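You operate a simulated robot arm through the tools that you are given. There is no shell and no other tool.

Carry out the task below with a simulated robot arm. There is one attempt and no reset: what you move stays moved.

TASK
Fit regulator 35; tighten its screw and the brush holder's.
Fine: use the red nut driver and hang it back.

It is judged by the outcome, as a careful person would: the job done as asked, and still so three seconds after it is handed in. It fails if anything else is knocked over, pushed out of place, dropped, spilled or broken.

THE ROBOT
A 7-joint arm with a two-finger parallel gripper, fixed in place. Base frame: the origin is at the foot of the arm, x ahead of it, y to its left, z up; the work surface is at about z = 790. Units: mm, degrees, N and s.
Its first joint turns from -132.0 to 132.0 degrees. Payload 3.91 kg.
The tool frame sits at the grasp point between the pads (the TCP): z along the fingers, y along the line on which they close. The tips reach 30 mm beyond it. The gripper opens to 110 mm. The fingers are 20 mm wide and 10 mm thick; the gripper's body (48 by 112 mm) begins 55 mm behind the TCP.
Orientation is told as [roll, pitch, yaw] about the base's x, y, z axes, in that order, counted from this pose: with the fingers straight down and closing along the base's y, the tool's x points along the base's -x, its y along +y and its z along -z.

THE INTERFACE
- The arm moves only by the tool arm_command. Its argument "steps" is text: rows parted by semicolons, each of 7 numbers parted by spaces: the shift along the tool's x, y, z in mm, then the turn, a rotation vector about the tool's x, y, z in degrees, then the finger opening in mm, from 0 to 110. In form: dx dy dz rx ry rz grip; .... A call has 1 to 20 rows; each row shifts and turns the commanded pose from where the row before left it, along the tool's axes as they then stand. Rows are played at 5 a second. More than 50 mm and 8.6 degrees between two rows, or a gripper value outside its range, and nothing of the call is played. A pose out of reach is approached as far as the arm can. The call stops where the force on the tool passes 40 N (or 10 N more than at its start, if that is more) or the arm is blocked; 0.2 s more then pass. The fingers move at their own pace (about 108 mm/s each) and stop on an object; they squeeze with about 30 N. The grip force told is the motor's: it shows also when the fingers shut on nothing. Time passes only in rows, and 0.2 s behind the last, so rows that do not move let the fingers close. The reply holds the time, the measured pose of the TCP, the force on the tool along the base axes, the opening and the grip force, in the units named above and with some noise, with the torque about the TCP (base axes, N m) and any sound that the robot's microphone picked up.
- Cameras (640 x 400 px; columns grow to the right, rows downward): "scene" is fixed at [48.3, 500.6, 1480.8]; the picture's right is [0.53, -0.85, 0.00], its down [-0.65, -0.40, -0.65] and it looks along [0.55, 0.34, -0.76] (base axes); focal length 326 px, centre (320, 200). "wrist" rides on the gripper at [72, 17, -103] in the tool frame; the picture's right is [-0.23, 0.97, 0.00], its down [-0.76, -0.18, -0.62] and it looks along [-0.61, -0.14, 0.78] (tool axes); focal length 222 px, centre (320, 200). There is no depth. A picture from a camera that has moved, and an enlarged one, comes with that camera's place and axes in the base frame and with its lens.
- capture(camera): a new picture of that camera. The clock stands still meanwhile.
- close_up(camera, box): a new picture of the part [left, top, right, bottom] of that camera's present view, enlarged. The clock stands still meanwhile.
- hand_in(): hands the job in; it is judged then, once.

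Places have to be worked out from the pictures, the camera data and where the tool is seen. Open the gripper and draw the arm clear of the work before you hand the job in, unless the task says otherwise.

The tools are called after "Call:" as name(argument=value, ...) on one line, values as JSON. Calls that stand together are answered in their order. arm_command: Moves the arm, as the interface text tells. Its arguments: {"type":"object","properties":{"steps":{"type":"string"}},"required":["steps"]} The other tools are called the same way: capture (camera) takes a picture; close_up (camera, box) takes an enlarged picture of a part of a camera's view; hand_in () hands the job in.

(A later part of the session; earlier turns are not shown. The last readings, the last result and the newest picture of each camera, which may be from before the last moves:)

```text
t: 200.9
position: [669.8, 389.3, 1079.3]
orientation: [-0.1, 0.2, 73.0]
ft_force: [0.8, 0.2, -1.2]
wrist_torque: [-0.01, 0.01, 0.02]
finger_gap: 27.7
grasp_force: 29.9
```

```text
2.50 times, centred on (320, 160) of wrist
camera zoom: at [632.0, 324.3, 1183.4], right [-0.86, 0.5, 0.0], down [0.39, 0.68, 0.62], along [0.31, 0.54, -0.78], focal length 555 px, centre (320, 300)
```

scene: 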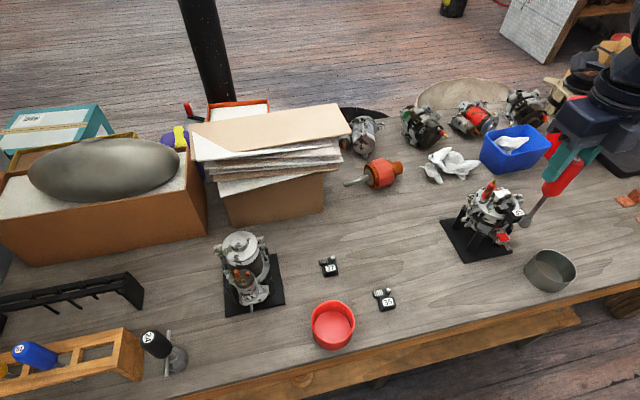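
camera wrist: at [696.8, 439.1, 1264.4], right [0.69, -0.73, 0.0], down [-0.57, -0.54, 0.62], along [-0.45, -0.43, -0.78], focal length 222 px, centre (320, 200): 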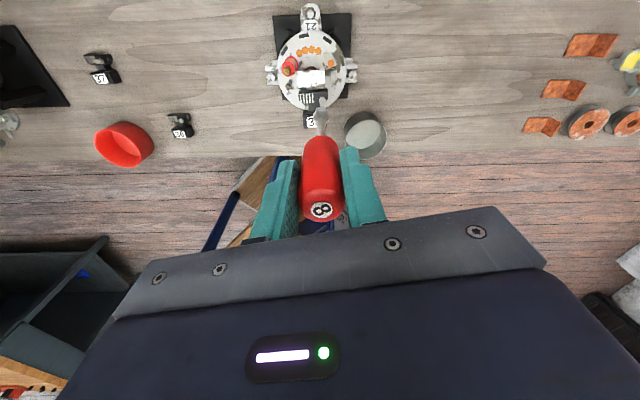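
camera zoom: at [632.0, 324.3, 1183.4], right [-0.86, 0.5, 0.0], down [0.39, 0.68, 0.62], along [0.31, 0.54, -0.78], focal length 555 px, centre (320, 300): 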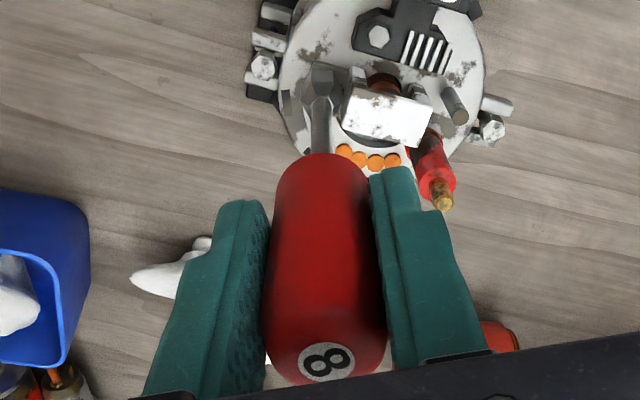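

The socket is resting on top of the head rather than over it. I raise it and re-measure the alignment.

Call:
arm_command(steps="0 0 -10 0 0 0 15;0 0 -8 0 0 0 15;0 0 0 0 0 0 15")

Call:
close_up(camera="wrist", box=[308, 92, 340, 112])

Call:
close_up(camera="scene", box=[495, 175, 535, 200])

Call:
close_up(camera="wrist", box=[240, 80, 400, 240])

```text
t: 201.8
position: [669.5, 387.7, 1098.5]
orientation: [-0.2, 0.0, 73.0]
ft_force: [-1.0, -0.8, -1.2]
wrist_torque: [-0.02, 0.0, 0.0]
finger_gap: 27.8
grasp_force: 29.8
```

```text
16.00 times, centred on (324, 102) of wrist
camera zoom: at [631.3, 323.9, 1202.1], right [-0.86, 0.5, 0.0], down [0.39, 0.68, 0.62], along [0.32, 0.54, -0.78], focal length 3554 px, centre (256, 1768)
```

zoom: 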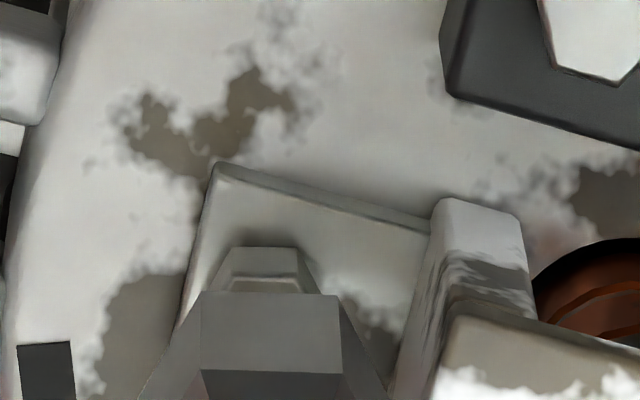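

```text
16.00 times, centred on (515, 188) of scene
camera zoom: at [48.3, 500.6, 1480.8], right [0.53, -0.85, 0.0], down [-0.65, -0.4, -0.65], along [0.55, 0.34, -0.76], focal length 5211 px, centre (-2800, 400)
```

zoom: 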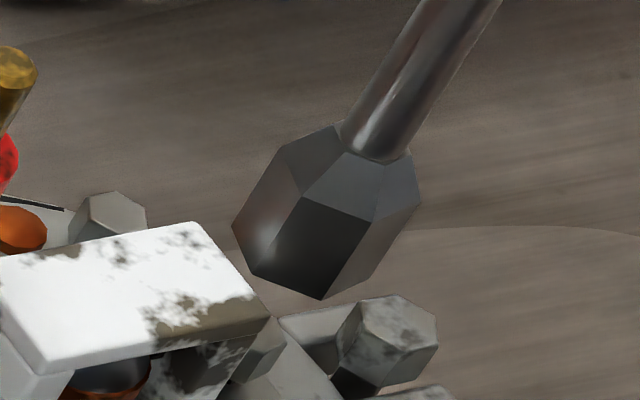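

```text
2.50 times, centred on (320, 160) of wrist
camera zoom: at [631.3, 323.9, 1202.1], right [-0.86, 0.5, 0.0], down [0.39, 0.68, 0.62], along [0.32, 0.54, -0.78], focal length 555 px, centre (320, 300)
```

zoom: 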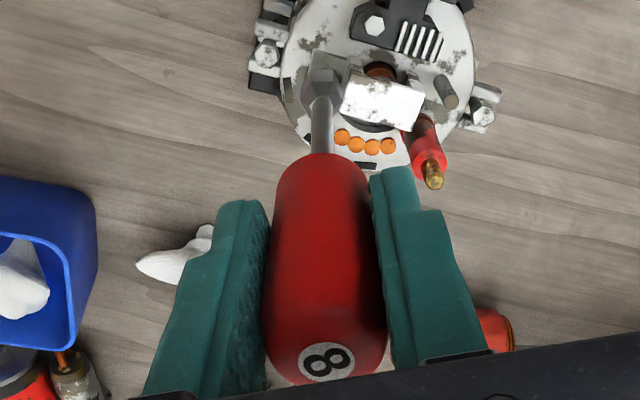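

Alignment looks within 0.5 mm, so it just missed the hex by a little. I lower gently to a light touch, then search with a small rotation.

Call:
arm_command(steps="0 0 10 0 0 0 15;0 0 5 0 0 0 15;0 0 0 0 0 0 15")

```text
t: 202.6
position: [669.2, 388.1, 1083.2]
orientation: [-0.3, 0.0, 73.0]
ft_force: [0.6, 0.1, -1.8]
wrist_torque: [-0.05, 0.0, -0.02]
finger_gap: 27.8
grasp_force: 29.6
```

Call:
arm_command(steps="0 0 1.5 0 0 0 15;0 0 0 0 0 0 15")

```text
t: 203.2
position: [669.0, 387.9, 1082.1]
orientation: [-0.1, 0.0, 73.1]
ft_force: [0.4, 0.2, -1.5]
wrist_torque: [0.01, 0.02, -0.01]
finger_gap: 27.5
grasp_force: 30.1
```

Still free. I lower one more millimetre at a time.

Call:
arm_command(steps="0 0 1.2 0 0 0 15;0 0 0 0 0 0 15")

```text
t: 203.8
position: [669.5, 389.4, 1080.6]
orientation: [-0.3, 0.0, 73.0]
ft_force: [-0.1, -1.0, -0.9]
wrist_torque: [-0.06, 0.03, 0.03]
finger_gap: 27.7
grasp_force: 30.0
```

Call:
arm_command(steps="0 0 1.2 0 0 0 15;0 0 0 0 0 0 15")

Call:
close_up(camera="scene", box=[495, 175, 535, 200])

```text
t: 204.3
position: [670.5, 388.6, 1079.5]
orientation: [-0.2, 0.1, 73.0]
ft_force: [-0.5, -0.5, -0.8]
wrist_torque: [0.03, 0.08, -0.02]
finger_gap: 27.3
grasp_force: 29.8
```

```text
16.00 times, centred on (515, 188) of scene
camera zoom: at [48.3, 500.6, 1480.8], right [0.53, -0.85, 0.0], down [-0.65, -0.4, -0.65], along [0.55, 0.34, -0.76], focal length 5211 px, centre (-2800, 400)
```

zoom: 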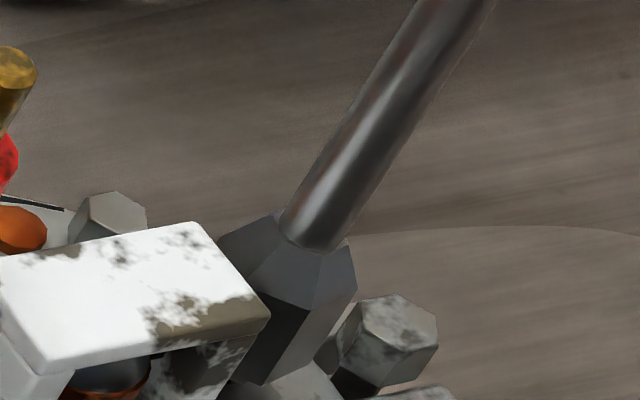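

No contact yet. I keep lowering.

Call:
arm_command(steps="0 0 1.2 0 0 0 15;0 0 0 0 0 0 15")

```text
t: 204.9
position: [669.7, 389.0, 1078.1]
orientation: [-0.2, 0.0, 73.0]
ft_force: [0.2, 0.3, -1.9]
wrist_torque: [-0.01, -0.03, 0.07]
finger_gap: 27.7
grasp_force: 29.7
```

Call:
arm_command(steps="0 0 1.2 0 0 0 15;0 0 0 0 0 0 15")

Call:
close_up(camera="scene", box=[495, 175, 535, 200])

Call:
close_up(camera="wrist", box=[308, 92, 340, 112])

```text
t: 205.6
position: [666.9, 388.8, 1077.3]
orientation: [-0.3, 0.0, 73.0]
ft_force: [-0.5, 0.6, -2.8]
wrist_torque: [0.02, -0.01, 0.0]
finger_gap: 27.6
grasp_force: 30.3
```

```text
16.00 times, centred on (515, 188) of scene
camera zoom: at [48.3, 500.6, 1480.8], right [0.53, -0.85, 0.0], down [-0.65, -0.4, -0.65], along [0.55, 0.34, -0.76], focal length 5211 px, centre (-2800, 400)
```

zoom: 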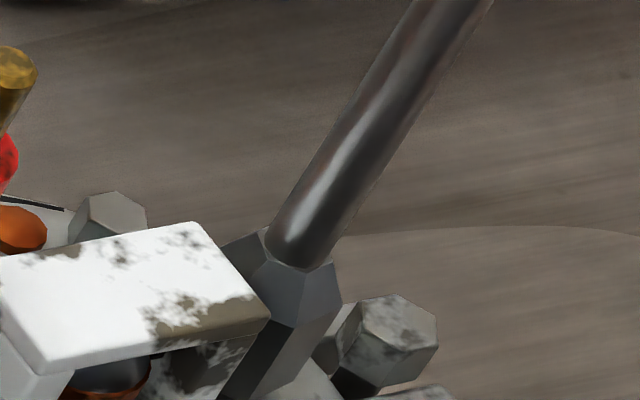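

```text
16.00 times, centred on (324, 102) of wrist
camera zoom: at [631.2, 324.4, 1180.7], right [-0.86, 0.5, 0.0], down [0.39, 0.68, 0.62], along [0.32, 0.54, -0.78], focal length 3554 px, centre (256, 1768)
```

zoom: 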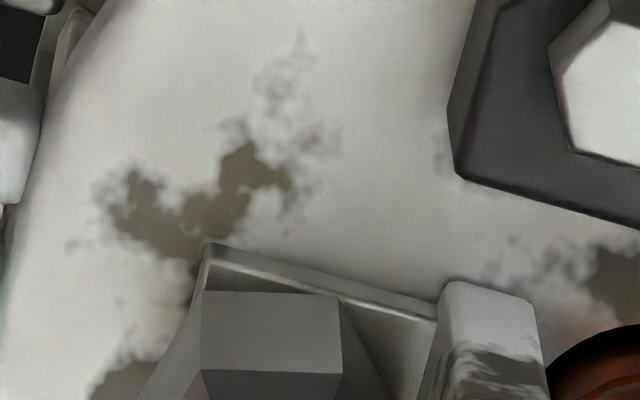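

The socket moved down freely, but it looks like it also shifted sideways. I take another reading.

Call:
arm_command(steps="0 0 0 0 0 0 15")

Call:
arm_command(steps="0 0 0 0 0 0 15")

Call:
close_up(camera="scene", box=[480, 165, 544, 205])

Call:
close_up(camera="wrist", box=[280, 75, 376, 135])

```text
t: 205.9
position: [668.8, 389.3, 1076.4]
orientation: [-0.2, -0.1, 73.1]
ft_force: [0.4, 0.0, -1.6]
wrist_torque: [-0.03, -0.01, -0.02]
finger_gap: 27.6
grasp_force: 30.2
```

```text
t: 206.3
position: [668.6, 389.7, 1077.5]
orientation: [-0.1, 0.1, 73.0]
ft_force: [-0.5, -0.1, -0.9]
wrist_torque: [0.0, -0.01, -0.02]
finger_gap: 27.9
grasp_force: 30.0
```

```text
10.00 times, centred on (512, 185) of scene
camera zoom: at [48.3, 500.6, 1480.8], right [0.53, -0.85, 0.0], down [-0.65, -0.4, -0.65], along [0.55, 0.34, -0.76], focal length 3257 px, centre (-1600, 350)
```

zoom: 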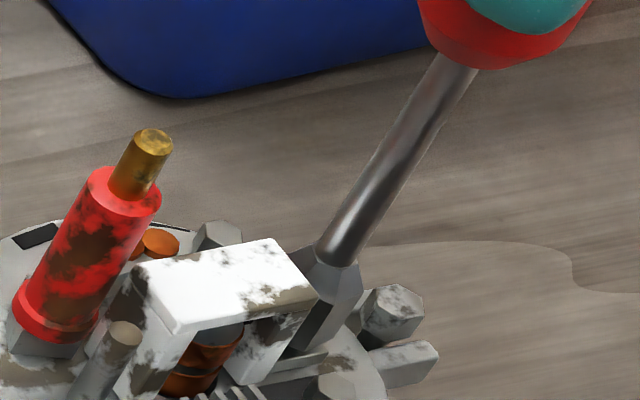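

```text
6.67 times, centred on (328, 105) of wrist
camera zoom: at [631.2, 324.3, 1180.7], right [-0.86, 0.5, 0.0], down [0.39, 0.68, 0.62], along [0.32, 0.54, -0.78], focal length 1481 px, centre (267, 833)
```

zoom: 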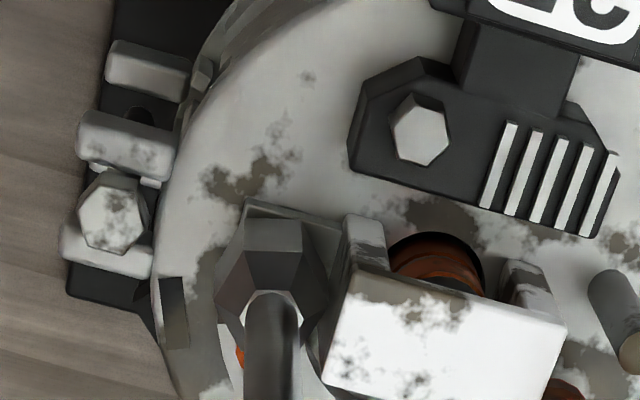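

The socket now surrounds the head, about 2 mm above the foot. I turn clockwise in small portions and watch forces.

Call:
arm_command(steps="-0.05 0.7 0 0 0 8.571 15;-0.05 0.7 0 0 0 8.571 15;-0.05 0.7 0 0 0 8.571 15")

Call:
arm_command(steps="-0.05 0.7 0 0 0 8.571 15;-0.05 0.7 0 0 0 8.571 15;-0.05 0.7 0 0 0 8.571 15")

Call:
close_up(camera="wrist", box=[240, 80, 400, 240])

Call:
close_up(camera="wrist", box=[308, 92, 340, 112])

```text
t: 207.2
position: [668.1, 392.3, 1076.3]
orientation: [-0.1, -0.1, 47.1]
ft_force: [-3.0, -6.1, -2.3]
wrist_torque: [-0.82, 0.51, 0.0]
finger_gap: 27.8
grasp_force: 29.9
```

```text
t: 207.9
position: [666.9, 391.8, 1076.6]
orientation: [0.0, -0.2, 21.4]
ft_force: [4.9, -3.8, -1.5]
wrist_torque: [-0.59, -0.77, 0.0]
finger_gap: 27.6
grasp_force: 30.1
```

```text
2.50 times, centred on (320, 160) of wrist
camera zoom: at [593.4, 381.0, 1180.5], right [-0.14, 0.99, 0.0], down [0.77, 0.11, 0.63], along [0.62, 0.09, -0.78], focal length 555 px, centre (320, 300)
```

zoom: 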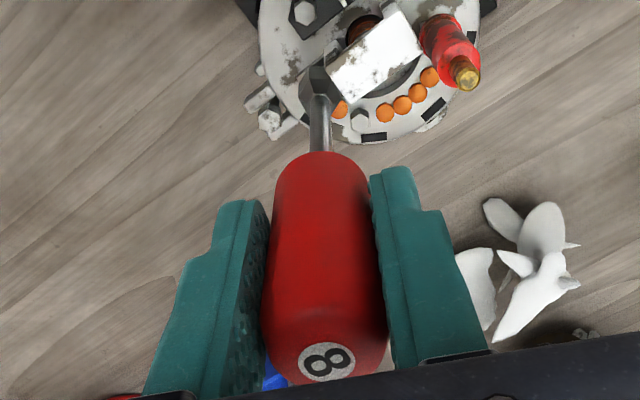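

```text
16.00 times, centred on (324, 102) of wrist
camera zoom: at [593.4, 381.0, 1180.5], right [-0.14, 0.99, 0.0], down [0.77, 0.11, 0.63], along [0.62, 0.09, -0.78], focal length 3554 px, centre (256, 1768)
```

zoom: 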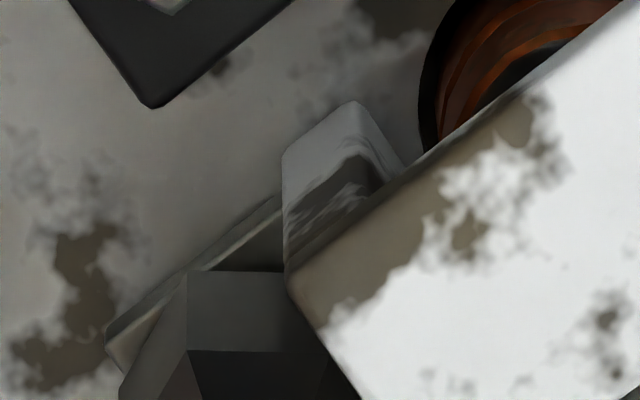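

Side forces rotate with the tool: the socket corners are brushing the bridge end, where there is only about 0.5 mm clearance. I lift off carefully and inspect the screw.

Call:
arm_command(steps="0 0 -4 0 0 0 15;0 0 -10 0 0 0 15;0 0 -15 0 0 0 15;0 0 -15 0 0 0 15;0 0 0 0 0 0 15")

Call:
close_up(camera="wrist", box=[290, 70, 354, 125])

Call:
close_up(camera="scene", box=[502, 192, 526, 207])

Call:
close_up(camera="wrist", box=[240, 80, 400, 240])

```text
t: 209.2
position: [666.1, 390.6, 1120.0]
orientation: [-0.1, -0.1, 21.6]
ft_force: [0.0, 0.9, -1.1]
wrist_torque: [-0.02, 0.01, 0.0]
finger_gap: 27.7
grasp_force: 30.1
```

```text
7.27 times, centred on (322, 98) of wrist
camera zoom: at [591.6, 379.7, 1223.9], right [-0.15, 0.99, 0.0], down [0.77, 0.12, 0.63], along [0.62, 0.09, -0.78], focal length 1615 px, centre (306, 946)
```

zoom: 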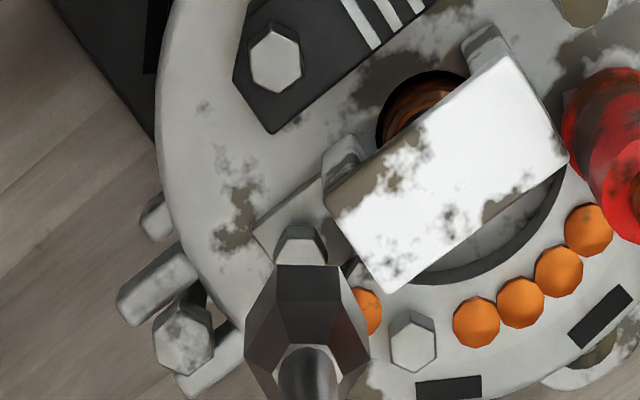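

```text
16.00 times, centred on (514, 200) of scene
camera zoom: at [48.3, 500.6, 1480.8], right [0.53, -0.85, 0.0], down [-0.65, -0.4, -0.65], along [0.55, 0.34, -0.76], focal length 5211 px, centre (-2784, 208)
```

zoom: 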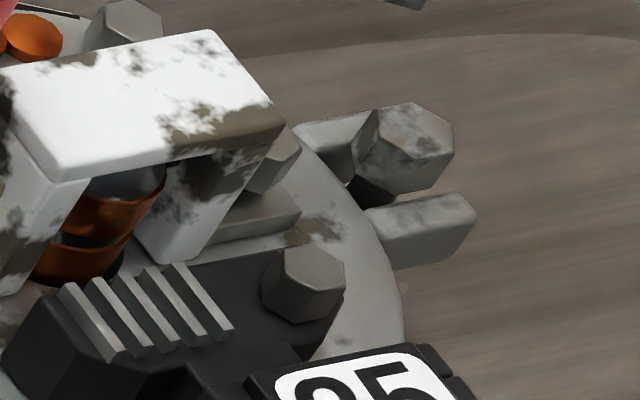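

```text
2.50 times, centred on (320, 160) of wrist
camera zoom: at [591.6, 379.7, 1223.9], right [-0.15, 0.99, 0.0], down [0.77, 0.12, 0.63], along [0.62, 0.09, -0.78], focal length 555 px, centre (320, 300)
```

zoom: 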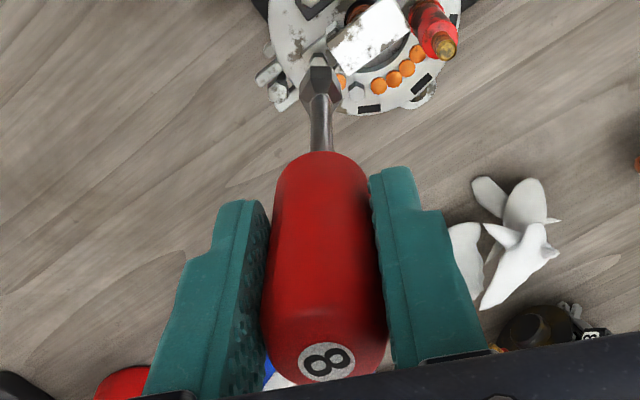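

The holder and regulator haven't moved. I zoom in on the brush screw.

Call:
close_up(camera="wrist", box=[304, 88, 336, 108])

Call:
close_up(camera="scene", box=[490, 180, 530, 205])

```text
16.00 times, centred on (320, 98) of wrist
camera zoom: at [591.6, 379.7, 1223.9], right [-0.15, 0.99, 0.0], down [0.77, 0.12, 0.63], along [0.62, 0.09, -0.78], focal length 3554 px, centre (320, 1832)
```

zoom: 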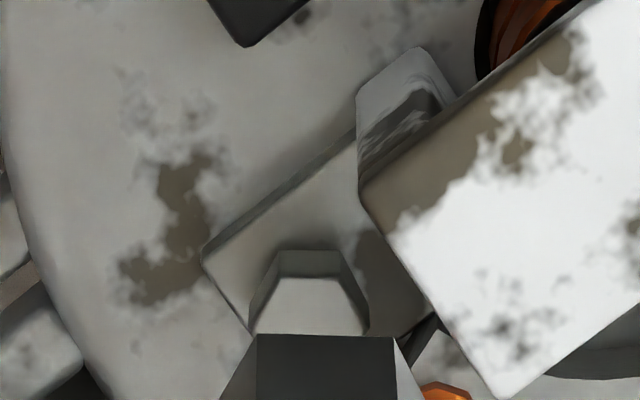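

```text
16.00 times, centred on (510, 192) of scene
camera zoom: at [48.3, 500.6, 1480.8], right [0.53, -0.85, 0.0], down [-0.65, -0.4, -0.65], along [0.55, 0.34, -0.76], focal length 5211 px, centre (-2720, 320)
```

zoom: 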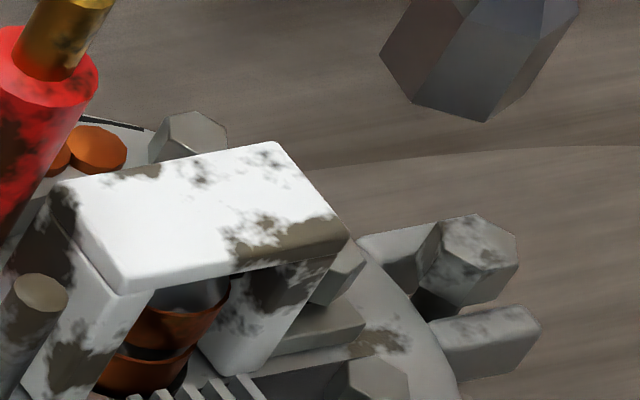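

The hex shows that the screw turned 52° with the driver, so it is not tight yet. Before more strokes I re-calibrate the driver's axis in the hand with another 180° turn in the air.

Call:
close_up(camera="scene", box=[500, 170, 540, 195])

Call:
arm_command(steps="0 -0.63 0 0 0 -8.571 15;0 -0.63 0 0 0 -8.571 15;0 -0.63 0 0 0 -8.571 15;0 -0.63 0 0 0 -8.571 15;0 -0.63 0 0 0 -8.571 15;0 -0.63 0 0 0 -8.571 15;0 -0.63 0 0 0 -8.571 15;0 -0.63 0 0 0 -8.571 15;0 -0.63 0 0 0 -8.571 15;0 -0.63 0 0 0 -8.571 15;0 -0.63 0 0 0 -8.571 15;0 -0.63 0 0 0 -8.571 15;0 -0.63 0 0 0 -8.571 15;0 -0.63 0 0 0 -8.571 15;0 0 0 0 0 0 15;0 0 0 0 0 0 15")

Call:
close_up(camera="scene", box=[500, 170, 540, 195])

Call:
arm_command(steps="0 -0.63 0 0 0 -8.571 15;0 -0.63 0 0 0 -8.571 15;0 -0.63 0 0 0 -8.571 15;0 -0.63 0 0 0 -8.571 15;0 -0.63 0 0 0 -8.571 15;0 -0.63 0 0 0 -8.571 15;0 -0.63 0 0 0 -8.571 15;0 0 0 0 0 0 15;0 0 0 0 0 0 15")

Call:
close_up(camera="scene", box=[500, 170, 540, 195])

Call:
close_up(camera="wrist", box=[290, 70, 354, 125])

```text
16.00 times, centred on (520, 182) of scene
camera zoom: at [48.3, 500.6, 1480.8], right [0.53, -0.85, 0.0], down [-0.65, -0.4, -0.65], along [0.55, 0.34, -0.76], focal length 5211 px, centre (-2880, 480)
```

zoom: 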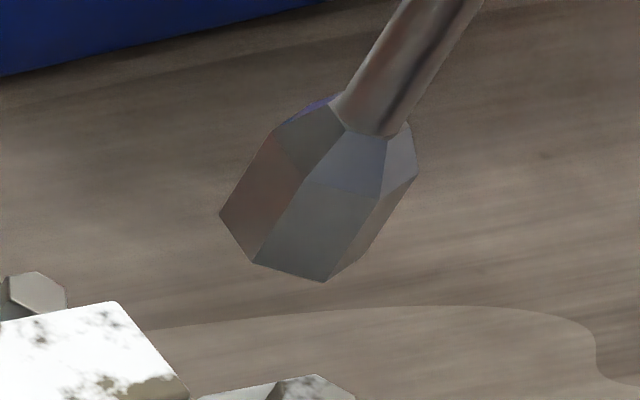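

```text
t: 212.6
position: [673.6, 390.5, 1121.5]
orientation: [0.0, 0.1, 141.7]
ft_force: [0.5, 0.4, -1.2]
wrist_torque: [0.01, 0.01, -0.03]
finger_gap: 27.8
grasp_force: 30.0
```

```text
16.00 times, centred on (520, 182) of scene
camera zoom: at [48.3, 500.6, 1480.8], right [0.53, -0.85, 0.0], down [-0.65, -0.4, -0.65], along [0.55, 0.34, -0.76], focal length 5211 px, centre (-2880, 480)
```

zoom: 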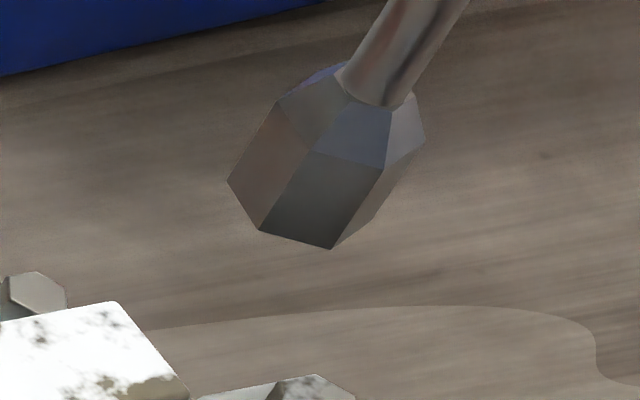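

```text
t: 214.6
position: [674.6, 394.9, 1121.3]
orientation: [0.0, 0.1, -158.4]
ft_force: [0.3, 0.1, -0.2]
wrist_torque: [-0.04, 0.02, -0.02]
finger_gap: 27.8
grasp_force: 30.1
```

```text
16.00 times, centred on (520, 182) of scene
camera zoom: at [48.3, 500.6, 1480.8], right [0.53, -0.85, 0.0], down [-0.65, -0.4, -0.65], along [0.55, 0.34, -0.76], focal length 5211 px, centre (-2880, 480)
```

zoom: 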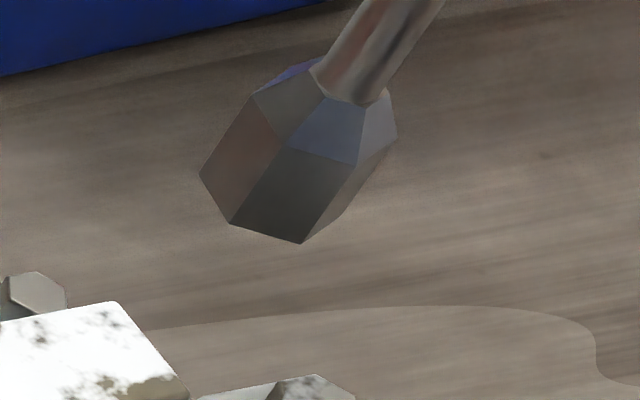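

```text
7.27 times, centred on (322, 98) of wrist
camera zoom: at [747.8, 406.2, 1224.2], right [0.15, -0.99, 0.0], down [-0.78, -0.11, 0.62], along [-0.61, -0.09, -0.78], focal length 1615 px, centre (306, 946)
```

zoom: 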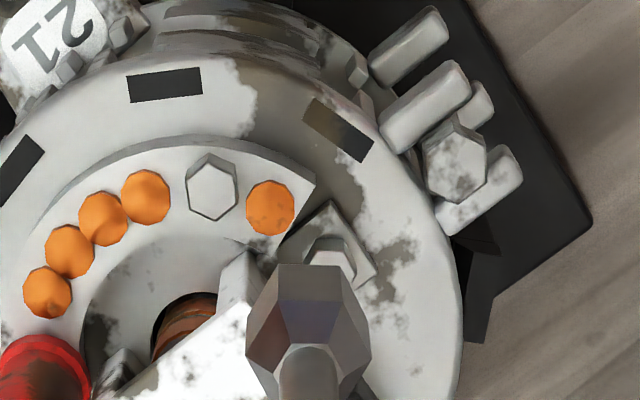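

The tip now turns about (-0.6, -0.9) in the tool frame. At this yaw (201.6°) the socket is aligned with the hex again, so I measure the centring.

Call:
close_up(camera="wrist", box=[306, 86, 338, 106])

Call:
close_up(camera="wrist", box=[240, 80, 400, 240])

```text
16.00 times, centred on (322, 96) of wrist
camera zoom: at [747.8, 406.2, 1224.2], right [0.15, -0.99, 0.0], down [-0.78, -0.11, 0.62], along [-0.61, -0.09, -0.78], focal length 3554 px, centre (288, 1864)
```

zoom: 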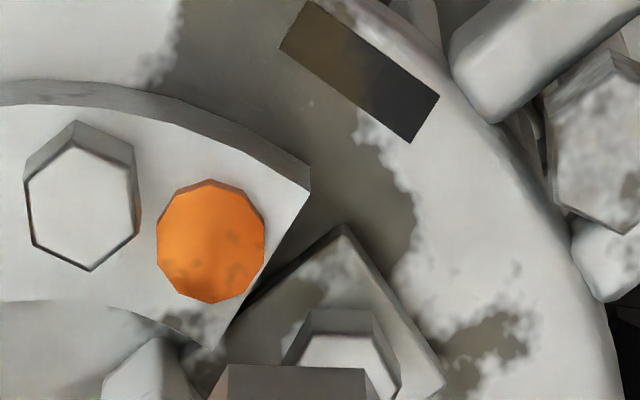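

```text
2.50 times, centred on (320, 160) of wrist
camera zoom: at [747.8, 406.2, 1224.2], right [0.15, -0.99, 0.0], down [-0.78, -0.11, 0.62], along [-0.61, -0.09, -0.78], focal length 555 px, centre (320, 300)
```

zoom: 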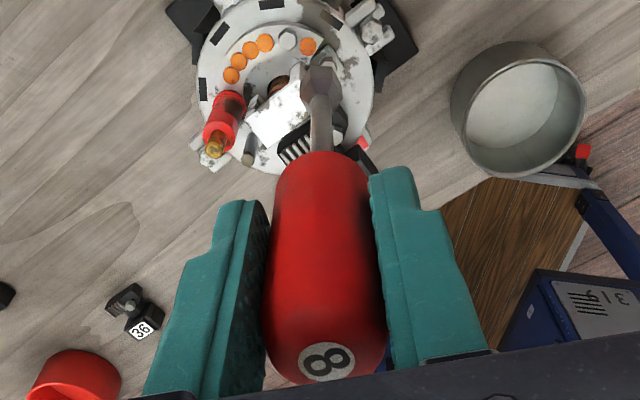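

The screw lies about 5.5 mm towards tool -x from the tip. I shift, lower closer and measure again.

Call:
arm_command(steps="-5.5 1.5 0 0 0 0 15;0 0 12 0 0 0 15;0 0 10 0 0 0 15;0 0 0 0 0 0 15")

Call:
close_up(camera="wrist", box=[306, 86, 338, 106])

Call:
close_up(camera="scene", box=[495, 178, 535, 203])

```text
t: 215.6
position: [668.2, 392.5, 1098.5]
orientation: [0.2, 0.2, -158.5]
ft_force: [1.1, -0.4, -1.6]
wrist_torque: [-0.08, -0.17, 0.04]
finger_gap: 27.7
grasp_force: 30.2
```

```text
16.00 times, centred on (322, 96) of wrist
camera zoom: at [741.9, 402.9, 1203.1], right [0.15, -0.99, 0.0], down [-0.78, -0.11, 0.62], along [-0.61, -0.09, -0.78], focal length 3554 px, centre (288, 1864)
```

zoom: 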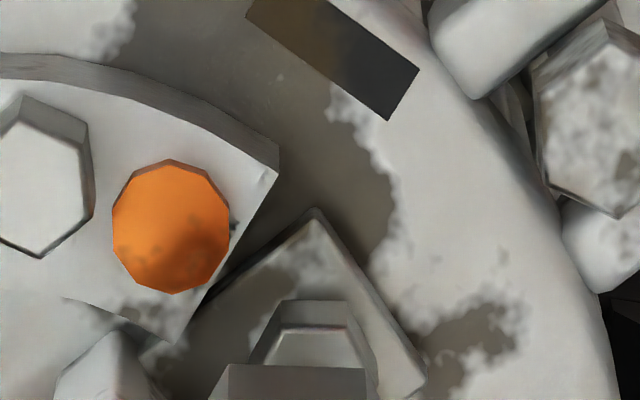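

```text
16.00 times, centred on (515, 190) of scene
camera zoom: at [48.3, 500.6, 1480.8], right [0.53, -0.85, 0.0], down [-0.65, -0.4, -0.65], along [0.55, 0.34, -0.76], focal length 5211 px, centre (-2800, 352)
```

zoom: 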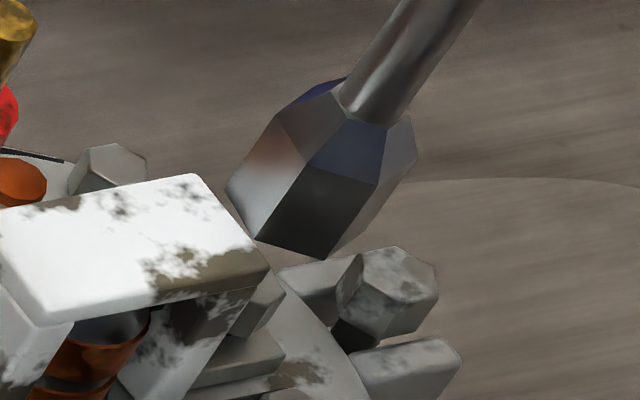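

Wrist measurements put the screw within about 1 mm of the tip. I add 0.4 mm in y and lower gently, stopping at the first contact.

Call:
arm_command(steps="0 0.4 9 0 0 0 15;0 0 5 0 0 0 15;0 0 0 0 0 0 15")

Call:
close_up(camera="wrist", box=[306, 86, 338, 106])

Call:
close_up(camera="scene", box=[495, 178, 535, 203])

```text
t: 216.3
position: [668.2, 392.5, 1085.6]
orientation: [0.1, 0.2, -158.4]
ft_force: [0.4, 0.0, -0.4]
wrist_torque: [-0.05, -0.02, 0.01]
finger_gap: 27.6
grasp_force: 29.3
```

```text
16.00 times, centred on (322, 96) of wrist
camera zoom: at [741.7, 402.3, 1189.0], right [0.15, -0.99, 0.0], down [-0.78, -0.11, 0.62], along [-0.61, -0.09, -0.78], focal length 3554 px, centre (288, 1864)
```

zoom: 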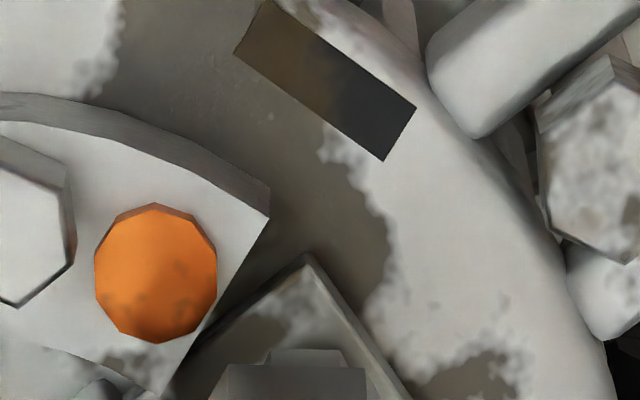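

```text
16.00 times, centred on (515, 190) of scene
camera zoom: at [48.3, 500.6, 1480.8], right [0.53, -0.85, 0.0], down [-0.65, -0.4, -0.65], along [0.55, 0.34, -0.76], focal length 5211 px, centre (-2800, 352)
```

zoom: 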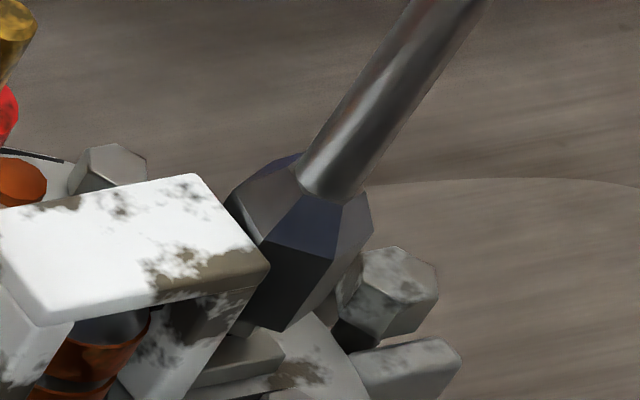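

Almost there. I lower in small steps.

Call:
arm_command(steps="0 0.3 2 0 0 0 15;0 0 0 0 0 0 15")

Call:
arm_command(steps="0 0 1.5 0 0 0 15;0 0 0 0 0 0 15")

```text
t: 216.9
position: [668.3, 392.3, 1083.6]
orientation: [0.2, 0.1, -158.6]
ft_force: [0.2, -0.4, -1.1]
wrist_torque: [-0.08, -0.04, 0.01]
finger_gap: 27.7
grasp_force: 29.7
```

```text
t: 217.6
position: [668.7, 391.8, 1081.4]
orientation: [0.1, 0.2, -158.4]
ft_force: [-1.7, 0.9, 3.7]
wrist_torque: [0.03, 0.23, 0.0]
finger_gap: 27.6
grasp_force: 29.8
```

The socket is touching the top of the head. I search for the hex by small sideways shifts under light contact.

Call:
arm_command(steps="-0.8 0 0 0 0 0 15;0 0 0 0 0 0 15")

```text
t: 218.2
position: [669.4, 390.7, 1082.3]
orientation: [0.1, 0.2, -158.5]
ft_force: [1.1, 1.3, 5.0]
wrist_torque: [0.15, -0.21, 0.02]
finger_gap: 27.6
grasp_force: 30.0
```

Call:
arm_command(steps="1.6 0 0 0 0 0 15;0 0 0 0 0 0 15")

```text
t: 218.8
position: [670.0, 392.0, 1081.0]
orientation: [0.2, 0.1, -158.6]
ft_force: [0.1, -0.8, -1.9]
wrist_torque: [0.01, -0.03, 0.02]
finger_gap: 27.6
grasp_force: 29.6
```

The contact force vanished, so the socket has found the hex. I lower further to confirm.

Call:
arm_command(steps="0 0 1.5 0 0 0 15;0 0 0 0 0 0 15")

Call:
arm_command(steps="0 0 1.5 0 0 0 15;0 0 0 0 0 0 15")

```text
t: 219.3
position: [669.6, 393.0, 1078.5]
orientation: [0.1, 0.1, -158.4]
ft_force: [0.4, 0.3, -1.4]
wrist_torque: [0.0, 0.02, 0.0]
finger_gap: 27.8
grasp_force: 29.9
```

```text
t: 219.9
position: [669.8, 392.0, 1078.3]
orientation: [0.1, 0.2, -158.6]
ft_force: [-0.1, 0.2, -0.7]
wrist_torque: [0.0, 0.01, -0.02]
finger_gap: 27.8
grasp_force: 29.5
```

Engaged: it went down 3 mm freely. I lower 1 mm more and turn in small portions with the updated centre.

Call:
arm_command(steps="0 0 1 0 0 0 15;-0.07 0.19 0 0 0 8.571 15;-0.07 0.19 0 0 0 8.571 15;-0.07 0.19 0 0 0 8.571 15;0 0 0 0 0 0 15")

```text
t: 221.2
position: [669.8, 391.6, 1077.4]
orientation: [0.0, 0.3, 175.9]
ft_force: [0.5, 0.1, -1.9]
wrist_torque: [0.0, 0.0, 0.02]
finger_gap: 27.7
grasp_force: 30.4
```

No side load at all. I continue.

Call:
arm_command(steps="-0.07 0.19 0 0 0 8.571 15;-0.07 0.19 0 0 0 8.571 15;-0.07 0.19 0 0 0 8.571 15;-0.07 0.19 0 0 0 8.571 15;0 0 0 0 0 0 15")

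Call:
arm_command(steps="-0.07 0.19 0 0 0 8.571 15;-0.07 0.19 0 0 0 8.571 15;-0.07 0.19 0 0 0 8.571 15;-0.07 0.19 0 0 0 8.571 15;0 0 0 0 0 0 15")

```text
t: 222.3
position: [668.8, 390.5, 1077.4]
orientation: [0.0, 0.2, 141.5]
ft_force: [1.4, -0.6, -1.1]
wrist_torque: [-0.02, -0.07, -0.01]
finger_gap: 27.8
grasp_force: 29.8
```

```text
t: 223.6
position: [669.1, 390.2, 1079.9]
orientation: [-0.1, 0.1, 107.2]
ft_force: [-0.5, -0.2, -0.4]
wrist_torque: [-0.03, -0.02, -0.04]
finger_gap: 27.6
grasp_force: 30.2
```

Smooth turning. I continue the stroke in sets.

Call:
arm_command(steps="-0.07 0.19 0 0 0 8.571 15;-0.07 0.19 0 0 0 8.571 15;-0.07 0.19 0 0 0 8.571 15;-0.07 0.19 0 0 0 8.571 15;-0.07 0.19 0 0 0 8.571 15;0 0 0 0 0 0 15")

Call:
arm_command(steps="-0.07 0.19 0 0 0 8.571 15;-0.07 0.19 0 0 0 8.571 15;-0.07 0.19 0 0 0 8.571 15;-0.07 0.19 0 0 0 8.571 15;-0.07 0.19 0 0 0 8.571 15;0 0 0 0 0 0 15")

Call:
arm_command(steps="-0.07 0.19 0 0 0 8.571 15;-0.07 0.19 0 0 0 8.571 15;-0.07 0.19 0 0 0 8.571 15;-0.07 0.19 0 0 0 8.571 15;-0.07 0.19 0 0 0 8.571 15;0 0 0 0 0 0 15")

```text
t: 224.9
position: [667.8, 389.4, 1076.8]
orientation: [-0.2, 0.2, 64.2]
ft_force: [0.7, 0.0, -0.8]
wrist_torque: [-0.01, 0.01, -0.01]
finger_gap: 27.8
grasp_force: 29.9
```

```text
t: 226.3
position: [667.6, 391.4, 1076.5]
orientation: [-0.1, -0.2, 21.4]
ft_force: [0.9, 0.1, -1.2]
wrist_torque: [-0.08, -0.08, -0.02]
finger_gap: 27.4
grasp_force: 30.0
```

```text
t: 227.8
position: [668.1, 392.0, 1077.1]
orientation: [-0.1, -0.2, -21.4]
ft_force: [-0.7, -2.6, -0.2]
wrist_torque: [-0.33, 0.2, -0.04]
finger_gap: 27.5
grasp_force: 30.2
```

Call:
arm_command(steps="-0.07 0.19 0 0 0 8.571 15;-0.07 0.19 0 0 0 8.571 15;-0.07 0.19 0 0 0 8.571 15;-0.07 0.19 0 0 0 8.571 15;-0.07 0.19 0 0 0 8.571 15;0 0 0 0 0 0 15")

Call:
arm_command(steps="0 0 -4 0 0 0 15;0 0 -10 0 0 0 15;0 0 -15 0 0 0 15;0 0 -12 0 0 0 15;0 0 0 0 0 0 15")

Call:
close_up(camera="wrist", box=[306, 86, 338, 106])

Call:
close_up(camera="scene", box=[490, 180, 530, 205])

Call:
close_up(camera="wrist", box=[240, 80, 400, 240])

```text
t: 229.2
position: [670.4, 392.1, 1077.0]
orientation: [0.1, -0.1, -64.2]
ft_force: [0.9, 0.2, -1.3]
wrist_torque: [-0.08, 0.05, 0.0]
finger_gap: 27.7
grasp_force: 30.0
```

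```text
t: 230.3
position: [669.8, 393.5, 1117.7]
orientation: [0.1, -0.1, -64.1]
ft_force: [0.4, 0.2, -0.7]
wrist_torque: [0.01, -0.02, 0.0]
finger_gap: 28.0
grasp_force: 30.0
```

```text
16.00 times, centred on (322, 96) of wrist
camera zoom: at [652.8, 465.5, 1221.3], right [0.98, 0.22, 0.0], down [0.17, -0.76, 0.62], along [0.14, -0.61, -0.78], focal length 3554 px, centre (288, 1864)
```

zoom: 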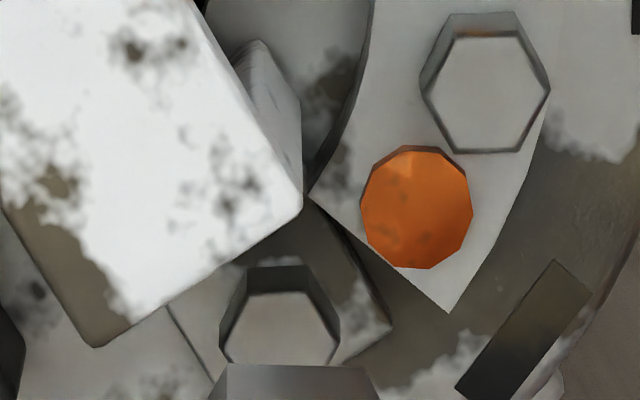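

```text
16.00 times, centred on (510, 192) of scene
camera zoom: at [48.3, 500.6, 1480.8], right [0.53, -0.85, 0.0], down [-0.65, -0.4, -0.65], along [0.55, 0.34, -0.76], focal length 5211 px, centre (-2720, 320)
```

zoom: 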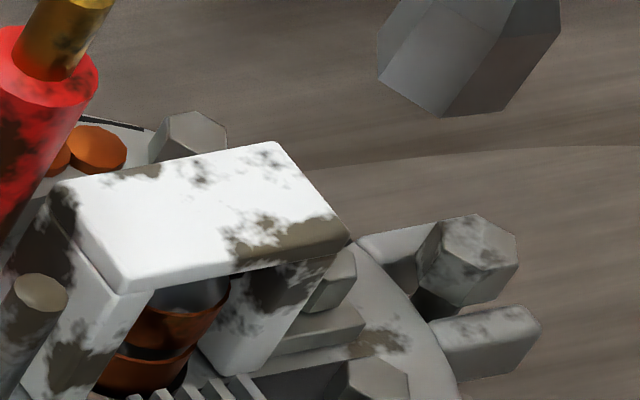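

```text
2.50 times, centred on (320, 160) of wrist
camera zoom: at [652.8, 465.5, 1221.3], right [0.98, 0.22, 0.0], down [0.17, -0.76, 0.62], along [0.14, -0.61, -0.78], focal length 555 px, centre (320, 300)
```

zoom: 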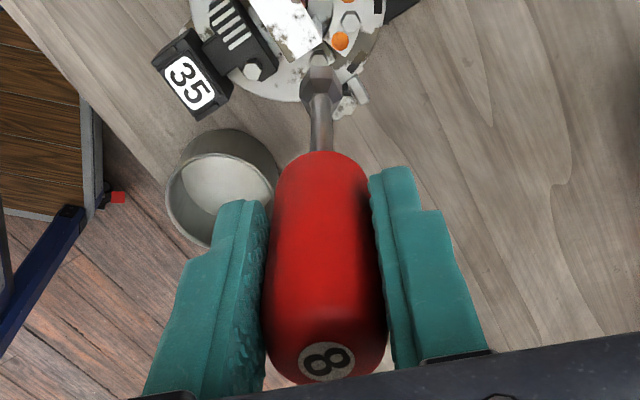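

The hex is aligned with the socket again after 266°, so the screw followed. I turn back 300° in the air for the next stroke.

Call:
arm_command(steps="0.045 -0.198 0 0 0 -8.571 15;0.045 -0.198 0 0 0 -8.571 15;0.045 -0.198 0 0 0 -8.571 15;0.045 -0.198 0 0 0 -8.571 15;0.045 -0.198 0 0 0 -8.571 15;0.045 -0.198 0 0 0 -8.571 15;0.045 -0.198 0 0 0 -8.571 15;0.045 -0.198 0 0 0 -8.571 15;0.045 -0.198 0 0 0 -8.571 15;0.045 -0.198 0 0 0 -8.571 15;0.045 -0.198 0 0 0 -8.571 15;0.045 -0.198 0 0 0 -8.571 15;0.045 -0.198 0 0 0 -8.571 15;0.045 -0.198 0 0 0 -8.571 15;0.045 -0.198 0 0 0 -8.571 15;0.045 -0.198 0 0 0 -8.571 15;0.045 -0.198 0 0 0 -8.571 15;0.045 -0.198 0 0 0 -8.571 15;0 0 0 0 0 0 15")

Call:
arm_command(steps="0.045 -0.198 0 0 0 -8.571 15;0.045 -0.198 0 0 0 -8.571 15;0.045 -0.198 0 0 0 -8.571 15;0.045 -0.198 0 0 0 -8.571 15;0.045 -0.198 0 0 0 -8.571 15;0.045 -0.198 0 0 0 -8.571 15;0.045 -0.198 0 0 0 -8.571 15;0.045 -0.198 0 0 0 -8.571 15;0.045 -0.198 0 0 0 -8.571 15;0.045 -0.198 0 0 0 -8.571 15;0.045 -0.198 0 0 0 -8.571 15;0.045 -0.198 0 0 0 -8.571 15;0.045 -0.198 0 0 0 -8.571 15;0.045 -0.198 0 0 0 -8.571 15;0.045 -0.198 0 0 0 -8.571 15;0.045 -0.198 0 0 0 -8.571 15;0.045 -0.198 0 0 0 -8.571 15;0 0 0 0 0 0 15")

Call:
close_up(camera="wrist", box=[306, 86, 338, 106])

Call:
close_up(camera="scene", box=[490, 180, 530, 205])

```text
t: 234.3
position: [669.9, 390.1, 1119.2]
orientation: [-0.2, 0.0, 90.2]
ft_force: [-0.1, -0.6, -1.1]
wrist_torque: [0.0, 0.01, -0.01]
finger_gap: 27.8
grasp_force: 30.2
```

```text
t: 238.2
position: [670.7, 391.2, 1118.4]
orientation: [0.1, 0.1, -124.1]
ft_force: [-0.3, -0.2, -1.1]
wrist_torque: [0.02, -0.01, -0.04]
finger_gap: 27.7
grasp_force: 29.9
```

```text
16.00 times, centred on (322, 96) of wrist
camera zoom: at [724.5, 442.1, 1222.1], right [0.68, -0.73, 0.0], down [-0.58, -0.53, 0.62], along [-0.46, -0.42, -0.78], focal length 3554 px, centre (288, 1864)
```

zoom: 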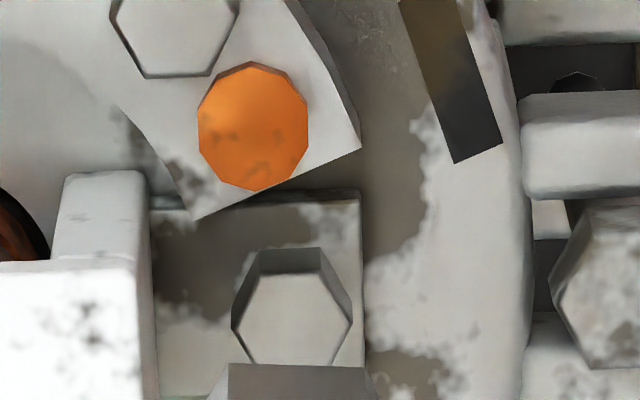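

```text
16.00 times, centred on (510, 192) of scene
camera zoom: at [48.3, 500.6, 1480.8], right [0.53, -0.85, 0.0], down [-0.65, -0.4, -0.65], along [0.55, 0.34, -0.76], focal length 5211 px, centre (-2720, 320)
```

zoom: 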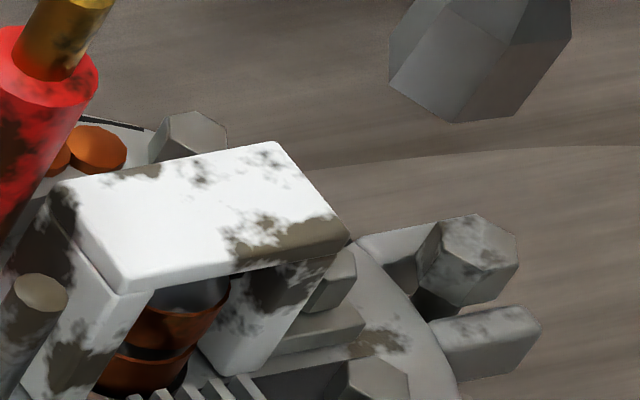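

Nearly centred. I lower gently and look for the hex.

Call:
arm_command(steps="0 -0.2 15 0 0 0 15;0 0 12 0 0 0 15;0 0 6 0 0 0 15;0 0 0 0 0 0 15")

Call:
arm_command(steps="0 0 1.5 0 0 0 15;0 0 0 0 0 0 15")

Call:
arm_command(steps="0 0 1.5 0 0 0 15;0 0 0 0 0 0 15")

```text
t: 239.2
position: [669.8, 392.2, 1084.9]
orientation: [0.2, 0.2, -124.1]
ft_force: [0.1, 0.6, -0.3]
wrist_torque: [0.0, 0.01, 0.01]
finger_gap: 27.9
grasp_force: 29.7
```

```text
t: 239.8
position: [669.5, 391.7, 1082.9]
orientation: [0.3, 0.2, -124.2]
ft_force: [0.2, -0.7, -0.3]
wrist_torque: [0.02, 0.02, 0.04]
finger_gap: 27.8
grasp_force: 30.4
```

```text
t: 240.3
position: [669.8, 392.1, 1083.2]
orientation: [0.1, 0.2, -124.2]
ft_force: [0.0, 0.3, -1.3]
wrist_torque: [0.0, 0.01, -0.02]
finger_gap: 27.4
grasp_force: 29.9
```

Call:
arm_command(steps="0 0 1.5 0 0 0 15;0 0 0 0 0 0 15")

Call:
arm_command(steps="0 0 1 0 0 0 15;0 0 0 0 0 0 15")

```text
t: 240.9
position: [669.8, 392.1, 1081.0]
orientation: [0.2, 0.0, -124.2]
ft_force: [1.2, -0.7, -2.0]
wrist_torque: [0.02, -0.03, -0.01]
finger_gap: 27.8
grasp_force: 29.2
```

```text
t: 241.6
position: [670.0, 393.1, 1078.6]
orientation: [0.2, 0.2, -124.2]
ft_force: [0.1, 0.1, -1.7]
wrist_torque: [-0.01, 0.0, 0.0]
finger_gap: 27.5
grasp_force: 29.8
```

It's going down freely. I lower 2 mm more and then turn in sets.

Call:
arm_command(steps="0 0 1 0 0 0 15;0 0 0 0 0 0 15")

Call:
arm_command(steps="0 0 1 0 0 0 15;0 0 0 0 0 0 15")

Call:
arm_command(steps="-0.07 0.19 0 0 0 8.571 15;-0.07 0.19 0 0 0 8.571 15;-0.07 0.19 0 0 0 8.571 15;-0.07 0.19 0 0 0 8.571 15;0 0 0 0 0 0 15")

```text
t: 242.2
position: [669.6, 392.7, 1079.9]
orientation: [0.1, 0.1, -124.2]
ft_force: [0.2, 0.7, -0.8]
wrist_torque: [0.0, -0.03, -0.01]
finger_gap: 27.7
grasp_force: 30.2
```

```text
t: 242.8
position: [670.5, 392.1, 1078.0]
orientation: [0.2, 0.1, -124.2]
ft_force: [-0.7, 0.1, -1.0]
wrist_torque: [-0.01, 0.01, 0.01]
finger_gap: 27.9
grasp_force: 30.1
```

```text
t: 243.9
position: [670.5, 391.9, 1078.2]
orientation: [0.1, 0.2, -158.5]
ft_force: [-0.3, -0.3, -1.3]
wrist_torque: [0.01, 0.0, 0.01]
finger_gap: 27.6
grasp_force: 29.8
```

Call:
arm_command(steps="0 0 1.5 0 0 0 15;-0.07 0.19 0 0 0 8.571 15;-0.07 0.19 0 0 0 8.571 15;-0.07 0.19 0 0 0 8.571 15;-0.07 0.19 0 0 0 8.571 15;0 0 0 0 0 0 15")

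Call:
arm_command(steps="-0.07 0.19 0 0 0 8.571 15;-0.07 0.19 0 0 0 8.571 15;-0.07 0.19 0 0 0 8.571 15;-0.07 0.19 0 0 0 8.571 15;0 0 0 0 0 0 15")

Call:
arm_command(steps="-0.07 0.19 0 0 0 8.571 15;-0.07 0.19 0 0 0 8.571 15;-0.07 0.19 0 0 0 8.571 15;-0.07 0.19 0 0 0 8.571 15;0 0 0 0 0 0 15")

Call:
arm_command(steps="-0.07 0.19 0 0 0 8.571 15;-0.07 0.19 0 0 0 8.571 15;-0.07 0.19 0 0 0 8.571 15;-0.07 0.19 0 0 0 8.571 15;0 0 0 0 0 0 15")

```text
t: 245.3
position: [672.3, 389.6, 1077.3]
orientation: [0.1, 0.2, 167.2]
ft_force: [-0.5, 0.5, -1.0]
wrist_torque: [0.0, 0.0, 0.01]
finger_gap: 27.8
grasp_force: 30.3
```

```text
t: 246.6
position: [670.1, 390.3, 1077.5]
orientation: [-0.2, 0.0, 133.0]
ft_force: [-0.5, 0.6, -0.5]
wrist_torque: [-0.03, 0.0, 0.0]
finger_gap: 27.6
grasp_force: 29.9
```

```text
t: 247.8
position: [667.6, 389.2, 1076.0]
orientation: [-0.2, -0.1, 98.6]
ft_force: [0.2, 0.7, -0.5]
wrist_torque: [0.0, -0.01, 0.03]
finger_gap: 27.5
grasp_force: 30.0
```

```text
t: 248.9
position: [667.8, 390.3, 1077.2]
orientation: [-0.2, -0.1, 64.3]
ft_force: [0.1, -0.6, -1.2]
wrist_torque: [-0.02, 0.01, -0.02]
finger_gap: 27.7
grasp_force: 30.2
```

Call:
arm_command(steps="-0.07 0.19 0 0 0 8.571 15;-0.07 0.19 0 0 0 8.571 15;-0.07 0.19 0 0 0 8.571 15;-0.07 0.19 0 0 0 8.571 15;0 0 0 0 0 0 15")

Call:
arm_command(steps="0 0 -4 0 0 0 15;0 0 -10 0 0 0 15;0 0 -15 0 0 0 15;0 0 -12 0 0 0 15;0 0 0 0 0 0 15")

Call:
close_up(camera="wrist", box=[306, 86, 338, 106])

Call:
close_up(camera="scene", box=[490, 180, 530, 205])

```text
t: 250.2
position: [666.8, 391.8, 1076.5]
orientation: [-0.1, 0.0, 30.1]
ft_force: [-0.1, -0.2, -0.5]
wrist_torque: [0.02, 0.0, -0.01]
finger_gap: 27.6
grasp_force: 30.0
```

```text
t: 251.3
position: [669.2, 391.7, 1116.9]
orientation: [-0.1, -0.1, 30.2]
ft_force: [-0.3, 0.0, -1.0]
wrist_torque: [0.01, 0.0, 0.0]
finger_gap: 27.9
grasp_force: 29.5
```

```text
16.00 times, centred on (322, 96) of wrist
camera zoom: at [597.0, 369.4, 1221.6], right [-0.29, 0.96, 0.0], down [0.75, 0.23, 0.63], along [0.6, 0.18, -0.78], focal length 3554 px, centre (288, 1864)
```

zoom: 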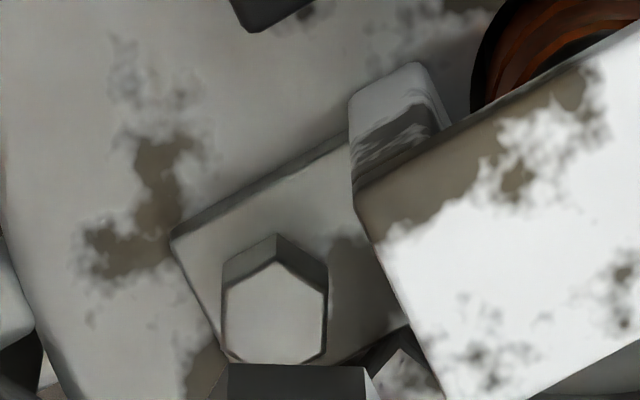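

```text
16.00 times, centred on (510, 192) of scene
camera zoom: at [48.3, 500.6, 1480.8], right [0.53, -0.85, 0.0], down [-0.65, -0.4, -0.65], along [0.55, 0.34, -0.76], focal length 5211 px, centre (-2720, 320)
```

zoom: 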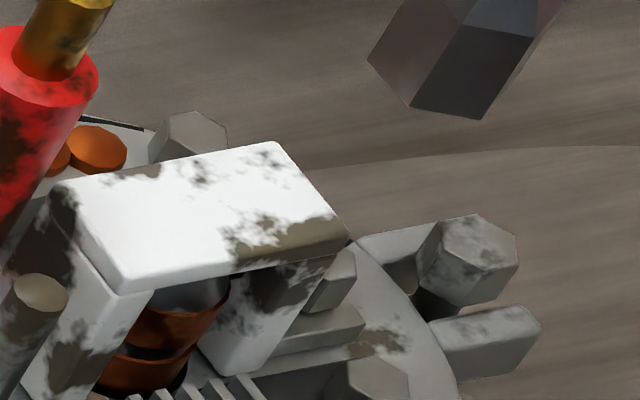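

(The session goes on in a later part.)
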